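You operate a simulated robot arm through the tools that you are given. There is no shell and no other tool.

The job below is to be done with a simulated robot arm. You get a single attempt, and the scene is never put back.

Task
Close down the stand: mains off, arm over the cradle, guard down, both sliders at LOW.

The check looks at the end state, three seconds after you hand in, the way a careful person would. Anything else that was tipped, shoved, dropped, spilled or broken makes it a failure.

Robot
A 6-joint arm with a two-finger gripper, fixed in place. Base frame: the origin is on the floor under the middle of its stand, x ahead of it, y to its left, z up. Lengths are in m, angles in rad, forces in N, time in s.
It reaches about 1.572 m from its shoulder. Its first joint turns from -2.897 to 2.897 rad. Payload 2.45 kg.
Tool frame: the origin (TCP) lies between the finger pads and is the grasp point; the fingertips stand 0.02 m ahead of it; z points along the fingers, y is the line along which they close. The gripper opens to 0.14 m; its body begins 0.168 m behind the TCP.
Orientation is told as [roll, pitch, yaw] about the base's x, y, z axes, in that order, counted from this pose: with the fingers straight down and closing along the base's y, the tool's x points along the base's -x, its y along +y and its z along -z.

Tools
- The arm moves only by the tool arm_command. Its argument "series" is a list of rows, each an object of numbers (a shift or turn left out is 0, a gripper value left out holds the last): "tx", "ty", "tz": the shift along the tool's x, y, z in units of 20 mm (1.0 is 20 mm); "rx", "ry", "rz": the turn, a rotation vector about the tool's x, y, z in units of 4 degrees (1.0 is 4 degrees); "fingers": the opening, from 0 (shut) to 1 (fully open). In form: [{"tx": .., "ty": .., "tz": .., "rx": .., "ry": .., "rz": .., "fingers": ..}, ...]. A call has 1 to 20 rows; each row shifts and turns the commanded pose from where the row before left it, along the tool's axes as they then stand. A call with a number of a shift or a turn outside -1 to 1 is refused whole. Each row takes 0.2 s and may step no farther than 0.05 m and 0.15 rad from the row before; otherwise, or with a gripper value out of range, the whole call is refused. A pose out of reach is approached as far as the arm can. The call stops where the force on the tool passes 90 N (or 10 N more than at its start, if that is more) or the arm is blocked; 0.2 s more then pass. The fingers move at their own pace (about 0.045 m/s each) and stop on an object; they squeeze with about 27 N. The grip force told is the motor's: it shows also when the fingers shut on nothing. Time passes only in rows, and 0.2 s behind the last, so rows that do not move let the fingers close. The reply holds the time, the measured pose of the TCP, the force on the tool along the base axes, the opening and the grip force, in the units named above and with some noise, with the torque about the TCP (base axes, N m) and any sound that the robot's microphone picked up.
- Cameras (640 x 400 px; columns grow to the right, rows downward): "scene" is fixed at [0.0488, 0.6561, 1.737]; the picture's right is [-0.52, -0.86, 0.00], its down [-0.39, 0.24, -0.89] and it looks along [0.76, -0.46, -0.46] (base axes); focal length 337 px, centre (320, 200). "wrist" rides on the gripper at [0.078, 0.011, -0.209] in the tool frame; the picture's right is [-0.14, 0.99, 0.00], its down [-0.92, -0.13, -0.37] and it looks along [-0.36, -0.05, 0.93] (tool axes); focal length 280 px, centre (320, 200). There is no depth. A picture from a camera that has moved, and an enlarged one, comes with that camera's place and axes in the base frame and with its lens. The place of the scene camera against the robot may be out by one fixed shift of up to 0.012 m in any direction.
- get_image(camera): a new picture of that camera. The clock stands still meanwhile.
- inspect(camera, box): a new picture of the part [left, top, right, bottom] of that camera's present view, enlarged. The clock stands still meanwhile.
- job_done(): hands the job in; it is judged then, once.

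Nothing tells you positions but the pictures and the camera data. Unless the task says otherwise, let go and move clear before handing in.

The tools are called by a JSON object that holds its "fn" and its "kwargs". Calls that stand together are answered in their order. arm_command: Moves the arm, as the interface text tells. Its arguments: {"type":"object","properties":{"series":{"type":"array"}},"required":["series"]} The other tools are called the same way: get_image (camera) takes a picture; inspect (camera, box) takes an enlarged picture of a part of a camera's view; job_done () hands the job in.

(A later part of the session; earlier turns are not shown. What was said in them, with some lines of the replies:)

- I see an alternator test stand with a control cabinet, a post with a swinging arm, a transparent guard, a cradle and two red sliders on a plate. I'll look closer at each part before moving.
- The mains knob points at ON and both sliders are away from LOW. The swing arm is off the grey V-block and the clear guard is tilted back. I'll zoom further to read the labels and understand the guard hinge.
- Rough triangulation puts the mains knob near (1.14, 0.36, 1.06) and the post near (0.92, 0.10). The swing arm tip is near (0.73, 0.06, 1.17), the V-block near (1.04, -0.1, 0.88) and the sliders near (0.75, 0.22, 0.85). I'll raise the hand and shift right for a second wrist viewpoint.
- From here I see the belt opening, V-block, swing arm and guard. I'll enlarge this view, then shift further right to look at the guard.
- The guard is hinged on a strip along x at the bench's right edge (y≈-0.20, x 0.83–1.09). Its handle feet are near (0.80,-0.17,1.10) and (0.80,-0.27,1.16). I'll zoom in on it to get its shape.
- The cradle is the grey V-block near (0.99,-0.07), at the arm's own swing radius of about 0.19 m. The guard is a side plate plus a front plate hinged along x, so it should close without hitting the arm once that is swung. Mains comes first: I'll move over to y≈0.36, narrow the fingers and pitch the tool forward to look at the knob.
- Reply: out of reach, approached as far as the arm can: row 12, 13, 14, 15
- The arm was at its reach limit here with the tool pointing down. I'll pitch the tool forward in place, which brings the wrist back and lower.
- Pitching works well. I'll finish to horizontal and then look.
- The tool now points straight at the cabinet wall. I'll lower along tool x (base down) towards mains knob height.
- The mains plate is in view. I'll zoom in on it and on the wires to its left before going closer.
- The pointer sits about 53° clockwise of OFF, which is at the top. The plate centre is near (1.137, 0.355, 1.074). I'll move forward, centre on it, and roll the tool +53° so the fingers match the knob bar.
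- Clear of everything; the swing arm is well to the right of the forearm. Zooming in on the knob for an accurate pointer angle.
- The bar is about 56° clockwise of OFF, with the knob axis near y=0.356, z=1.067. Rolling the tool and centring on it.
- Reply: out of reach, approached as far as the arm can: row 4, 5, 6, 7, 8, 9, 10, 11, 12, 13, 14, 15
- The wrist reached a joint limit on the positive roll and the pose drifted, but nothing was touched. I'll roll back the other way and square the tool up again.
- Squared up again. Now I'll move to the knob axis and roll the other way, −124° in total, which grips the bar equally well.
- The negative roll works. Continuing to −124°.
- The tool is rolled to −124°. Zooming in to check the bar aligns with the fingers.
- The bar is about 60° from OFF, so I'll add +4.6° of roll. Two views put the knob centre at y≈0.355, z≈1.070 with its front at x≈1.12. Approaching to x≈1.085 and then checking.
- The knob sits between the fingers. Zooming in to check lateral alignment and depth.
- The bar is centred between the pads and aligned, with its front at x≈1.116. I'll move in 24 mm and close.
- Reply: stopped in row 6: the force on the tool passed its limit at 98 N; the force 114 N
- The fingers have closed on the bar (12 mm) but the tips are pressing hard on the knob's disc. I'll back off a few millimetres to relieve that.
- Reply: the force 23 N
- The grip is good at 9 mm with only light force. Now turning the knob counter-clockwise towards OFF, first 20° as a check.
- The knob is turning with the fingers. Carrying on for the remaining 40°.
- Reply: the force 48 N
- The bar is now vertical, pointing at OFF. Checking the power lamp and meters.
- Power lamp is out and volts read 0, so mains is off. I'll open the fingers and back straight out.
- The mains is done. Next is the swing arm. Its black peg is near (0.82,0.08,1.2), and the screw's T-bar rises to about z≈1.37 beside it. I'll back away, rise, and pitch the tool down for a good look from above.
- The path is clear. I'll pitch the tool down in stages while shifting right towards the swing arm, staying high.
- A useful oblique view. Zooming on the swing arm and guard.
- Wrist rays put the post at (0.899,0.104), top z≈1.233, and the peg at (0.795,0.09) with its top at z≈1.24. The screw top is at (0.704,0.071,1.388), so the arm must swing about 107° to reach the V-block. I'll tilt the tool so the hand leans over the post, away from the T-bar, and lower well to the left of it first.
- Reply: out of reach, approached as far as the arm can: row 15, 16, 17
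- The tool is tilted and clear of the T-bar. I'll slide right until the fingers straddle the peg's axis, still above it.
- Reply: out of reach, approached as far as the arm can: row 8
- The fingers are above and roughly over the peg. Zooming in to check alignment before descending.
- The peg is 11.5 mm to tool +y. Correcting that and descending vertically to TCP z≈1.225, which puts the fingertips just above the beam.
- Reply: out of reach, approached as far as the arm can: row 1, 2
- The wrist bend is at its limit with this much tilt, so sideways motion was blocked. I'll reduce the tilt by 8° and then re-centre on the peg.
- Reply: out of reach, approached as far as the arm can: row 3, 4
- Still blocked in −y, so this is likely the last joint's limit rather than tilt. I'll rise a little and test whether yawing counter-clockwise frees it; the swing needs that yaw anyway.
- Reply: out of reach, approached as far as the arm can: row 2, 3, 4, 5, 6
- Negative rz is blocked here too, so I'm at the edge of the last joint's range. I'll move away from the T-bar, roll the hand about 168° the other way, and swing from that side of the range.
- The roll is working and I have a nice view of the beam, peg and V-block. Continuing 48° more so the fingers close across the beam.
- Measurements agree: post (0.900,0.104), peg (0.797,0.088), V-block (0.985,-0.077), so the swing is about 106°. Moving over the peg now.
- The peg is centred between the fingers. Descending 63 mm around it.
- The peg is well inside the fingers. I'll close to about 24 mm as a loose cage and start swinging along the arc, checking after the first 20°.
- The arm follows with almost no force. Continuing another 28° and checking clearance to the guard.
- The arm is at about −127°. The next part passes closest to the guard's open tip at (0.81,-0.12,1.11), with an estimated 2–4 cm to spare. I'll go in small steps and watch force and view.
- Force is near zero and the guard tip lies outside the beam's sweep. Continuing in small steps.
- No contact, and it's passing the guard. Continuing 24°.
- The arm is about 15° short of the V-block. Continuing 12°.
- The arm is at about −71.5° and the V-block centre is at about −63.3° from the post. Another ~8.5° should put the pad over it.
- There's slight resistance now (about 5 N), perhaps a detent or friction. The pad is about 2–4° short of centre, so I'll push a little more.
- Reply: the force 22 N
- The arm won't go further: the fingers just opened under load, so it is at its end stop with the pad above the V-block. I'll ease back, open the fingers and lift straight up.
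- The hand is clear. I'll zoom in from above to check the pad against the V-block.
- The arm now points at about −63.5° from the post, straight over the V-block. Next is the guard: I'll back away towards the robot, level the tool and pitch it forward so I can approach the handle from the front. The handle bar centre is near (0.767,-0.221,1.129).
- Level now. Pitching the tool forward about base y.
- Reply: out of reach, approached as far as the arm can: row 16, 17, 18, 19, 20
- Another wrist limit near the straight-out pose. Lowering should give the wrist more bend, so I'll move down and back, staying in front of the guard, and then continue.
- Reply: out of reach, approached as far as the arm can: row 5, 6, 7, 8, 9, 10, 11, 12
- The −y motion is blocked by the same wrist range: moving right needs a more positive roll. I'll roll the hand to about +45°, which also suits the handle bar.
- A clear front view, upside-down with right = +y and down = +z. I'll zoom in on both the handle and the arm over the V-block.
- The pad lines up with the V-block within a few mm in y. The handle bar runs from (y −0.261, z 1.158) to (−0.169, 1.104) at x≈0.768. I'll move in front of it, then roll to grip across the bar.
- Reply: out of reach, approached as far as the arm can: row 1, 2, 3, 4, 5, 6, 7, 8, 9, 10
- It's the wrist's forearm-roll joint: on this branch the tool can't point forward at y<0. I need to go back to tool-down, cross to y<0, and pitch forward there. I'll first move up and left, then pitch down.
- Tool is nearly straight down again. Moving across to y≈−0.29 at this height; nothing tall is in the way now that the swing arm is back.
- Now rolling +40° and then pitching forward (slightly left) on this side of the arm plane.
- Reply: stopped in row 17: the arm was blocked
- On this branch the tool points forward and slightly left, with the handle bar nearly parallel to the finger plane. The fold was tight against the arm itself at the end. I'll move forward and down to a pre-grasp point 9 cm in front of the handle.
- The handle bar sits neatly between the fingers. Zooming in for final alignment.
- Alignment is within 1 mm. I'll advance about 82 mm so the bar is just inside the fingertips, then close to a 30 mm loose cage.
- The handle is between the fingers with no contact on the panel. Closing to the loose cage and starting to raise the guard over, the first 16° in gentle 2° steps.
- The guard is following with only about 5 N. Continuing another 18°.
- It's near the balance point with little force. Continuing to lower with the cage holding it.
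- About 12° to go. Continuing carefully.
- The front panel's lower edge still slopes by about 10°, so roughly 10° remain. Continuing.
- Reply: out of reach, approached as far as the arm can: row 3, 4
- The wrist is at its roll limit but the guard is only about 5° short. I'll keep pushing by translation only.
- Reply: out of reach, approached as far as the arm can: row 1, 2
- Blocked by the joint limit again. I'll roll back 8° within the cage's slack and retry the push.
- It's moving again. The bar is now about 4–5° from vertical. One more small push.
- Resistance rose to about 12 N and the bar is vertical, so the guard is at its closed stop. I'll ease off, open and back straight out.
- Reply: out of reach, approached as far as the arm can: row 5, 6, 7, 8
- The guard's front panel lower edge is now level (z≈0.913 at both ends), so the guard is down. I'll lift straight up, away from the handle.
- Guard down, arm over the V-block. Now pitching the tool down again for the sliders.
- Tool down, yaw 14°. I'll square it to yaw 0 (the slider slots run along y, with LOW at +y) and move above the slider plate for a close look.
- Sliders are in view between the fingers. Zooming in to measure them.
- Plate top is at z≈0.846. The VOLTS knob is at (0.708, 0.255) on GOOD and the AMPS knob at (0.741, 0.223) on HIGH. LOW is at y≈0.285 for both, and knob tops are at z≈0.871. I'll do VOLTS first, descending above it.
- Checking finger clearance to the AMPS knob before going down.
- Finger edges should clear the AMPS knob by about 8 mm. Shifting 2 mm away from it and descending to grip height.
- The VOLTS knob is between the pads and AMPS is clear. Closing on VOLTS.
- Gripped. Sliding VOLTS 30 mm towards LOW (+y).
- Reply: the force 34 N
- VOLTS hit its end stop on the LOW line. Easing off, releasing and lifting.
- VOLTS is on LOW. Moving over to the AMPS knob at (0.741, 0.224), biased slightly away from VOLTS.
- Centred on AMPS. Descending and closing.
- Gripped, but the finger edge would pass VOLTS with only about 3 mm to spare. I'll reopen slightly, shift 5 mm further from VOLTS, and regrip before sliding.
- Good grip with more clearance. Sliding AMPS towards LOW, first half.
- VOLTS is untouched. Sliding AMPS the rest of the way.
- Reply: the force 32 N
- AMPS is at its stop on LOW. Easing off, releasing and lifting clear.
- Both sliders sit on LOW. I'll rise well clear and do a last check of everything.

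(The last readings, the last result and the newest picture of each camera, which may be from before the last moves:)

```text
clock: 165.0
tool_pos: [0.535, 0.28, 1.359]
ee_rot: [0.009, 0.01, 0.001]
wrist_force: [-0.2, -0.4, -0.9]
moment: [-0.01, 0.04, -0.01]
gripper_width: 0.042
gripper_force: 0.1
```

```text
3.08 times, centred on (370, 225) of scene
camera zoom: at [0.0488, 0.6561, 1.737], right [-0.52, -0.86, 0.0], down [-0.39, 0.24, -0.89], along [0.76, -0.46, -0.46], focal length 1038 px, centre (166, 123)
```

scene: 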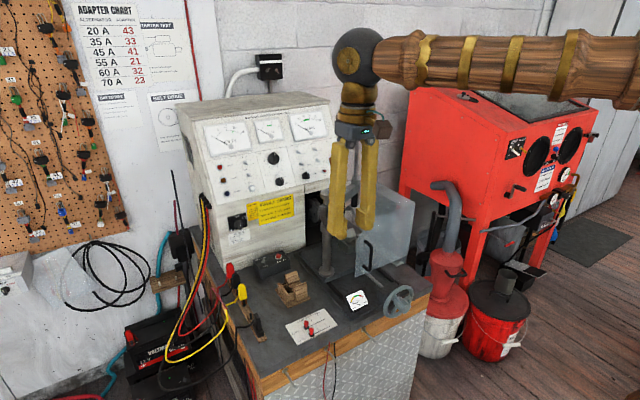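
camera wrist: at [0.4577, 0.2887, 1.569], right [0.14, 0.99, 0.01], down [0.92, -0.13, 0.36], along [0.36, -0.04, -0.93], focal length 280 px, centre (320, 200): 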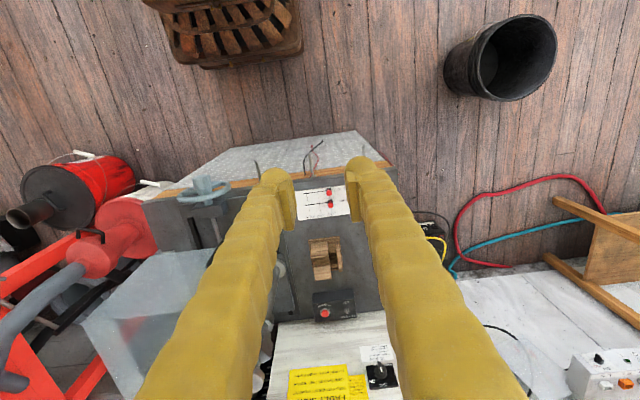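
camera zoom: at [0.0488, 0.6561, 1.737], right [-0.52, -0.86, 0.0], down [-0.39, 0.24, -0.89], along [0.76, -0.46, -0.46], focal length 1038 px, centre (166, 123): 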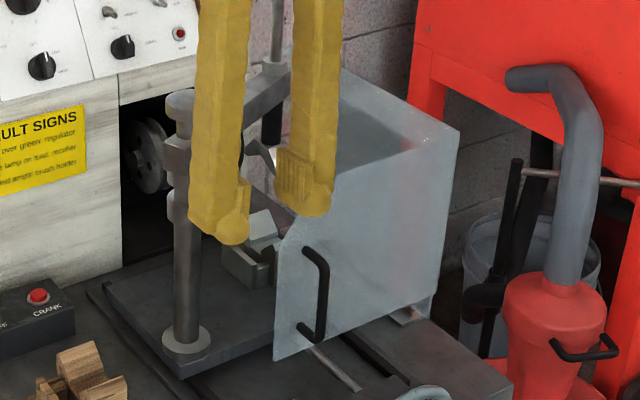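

Mains lamp out, guard down, sliders LOW. I'll move up and right for an unobstructed view of the arm over the V-block.

{"fn": "arm_command", "kwargs": {"series": [{"tz": -1}, {"tz": -1}, {"tz": -1}, {"tz": -1}, {"tz": -1}, {"tz": -1}, {"tz": -1}, {"ty": -1}, {"ty": -1}, {"ty": -1}, {"ty": -1}, {"ty": -1}, {"ty": -1}, {"ty": -1}, {"ty": -1}, {"ty": -1}, {"ty": -1}, {"ty": -1}, {"ty": -1}, {"ty": -1}]}}

{"fn": "get_image", "kwargs": {"camera": "scene"}}

{"fn": "inspect", "kwargs": {"camera": "wrist", "box": [230, 150, 410, 310]}}

{"fn": "inspect", "kwargs": {"camera": "scene", "box": [290, 160, 430, 290]}}

{"fn": "inspect", "kwargs": {"camera": "scene", "box": [215, 195, 305, 255]}}

```text
clock: 169.2
tool_pos: [0.5359, 0.0188, 1.4955]
ee_rot: [0.012, 0.008, -0.001]
wrist_force: [0.2, 0.4, -0.2]
moment: [0.04, 0.01, 0.0]
gripper_width: 0.0421
gripper_force: 0.0
```

```text
taken
```

scene: 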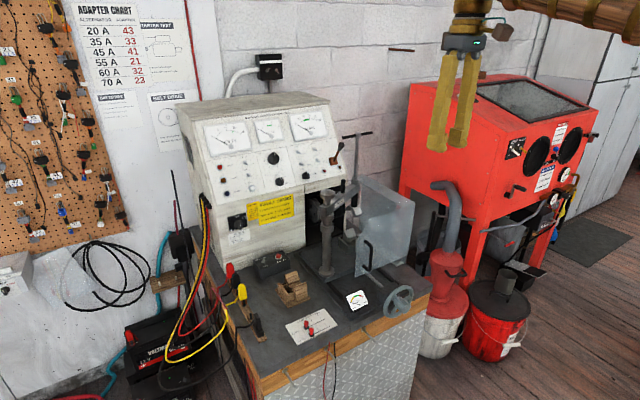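

```text
2.50 times, centred on (320, 230) of wrist
camera zoom: at [0.4581, 0.0273, 1.706], right [0.14, 0.99, 0.01], down [0.92, -0.13, 0.36], along [0.36, -0.04, -0.93], focal length 701 px, centre (320, 125)
```

zoom: 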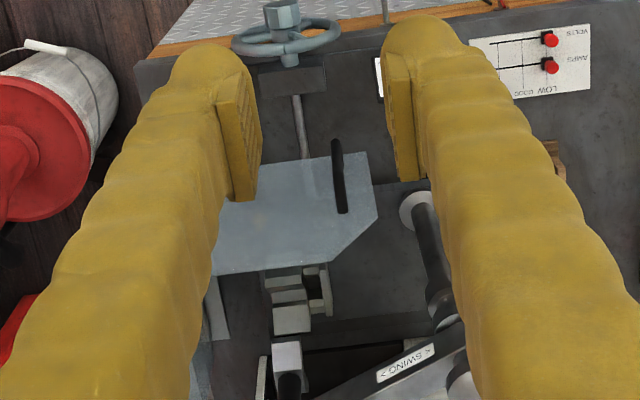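

```text
3.08 times, centred on (360, 225) of scene
camera zoom: at [0.0488, 0.6561, 1.737], right [-0.52, -0.86, 0.0], down [-0.39, 0.24, -0.89], along [0.76, -0.46, -0.46], focal length 1038 px, centre (197, 123)
```

zoom: 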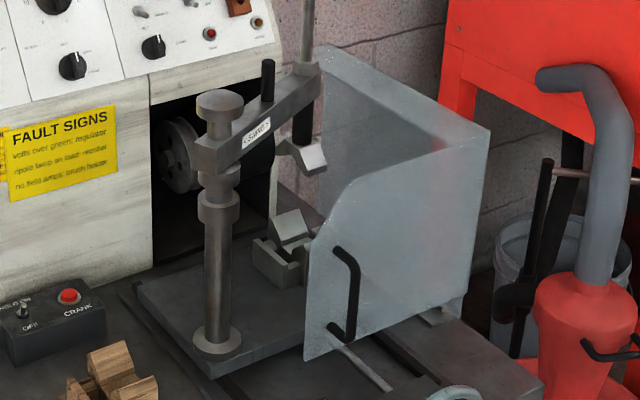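

```text
6.67 times, centred on (260, 225) of scene
camera zoom: at [0.0488, 0.6561, 1.737], right [-0.52, -0.86, 0.0], down [-0.39, 0.24, -0.89], along [0.76, -0.46, -0.46], focal length 2248 px, centre (720, 33)
```

zoom: 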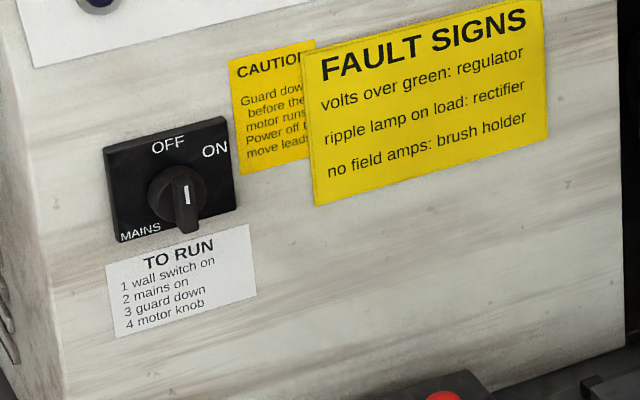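

Everything checks out: mains knob on OFF with the lamp out, pad above the V-block, guard down, both sliders on LOW, and nothing else has moved. The hand is clear, so I'm handing in.

{"fn": "job_done", "kwargs": {}}

```text
The job is handed in.
```

The stand is closed down and I've handed the job in; I don't have the check's result yet. In the final pictures:

- **Mains:** the knob is on OFF. The power lamp is out and the volts meter reads 0.
- **Arm:** it is swung round to its end stop with the clamp pad above the grey V-block. I took that block as the cradle, because it sits at the arm's swing radius and the wooden block does not. By my measurements the pad is within about 1 cm of the block's centre.
- **Guard:** it is down against its stop, with the lower edge level.
- **Sliders:** VOLTS and AMPS are both at their end stops on the LOW line.

While I gripped the mains knob, the fingertips pressed on it with about 114 N for a moment before I backed off. It turned normally afterwards. I saw nothing else moved or knocked, and the gripper is empty and clear of the stand.
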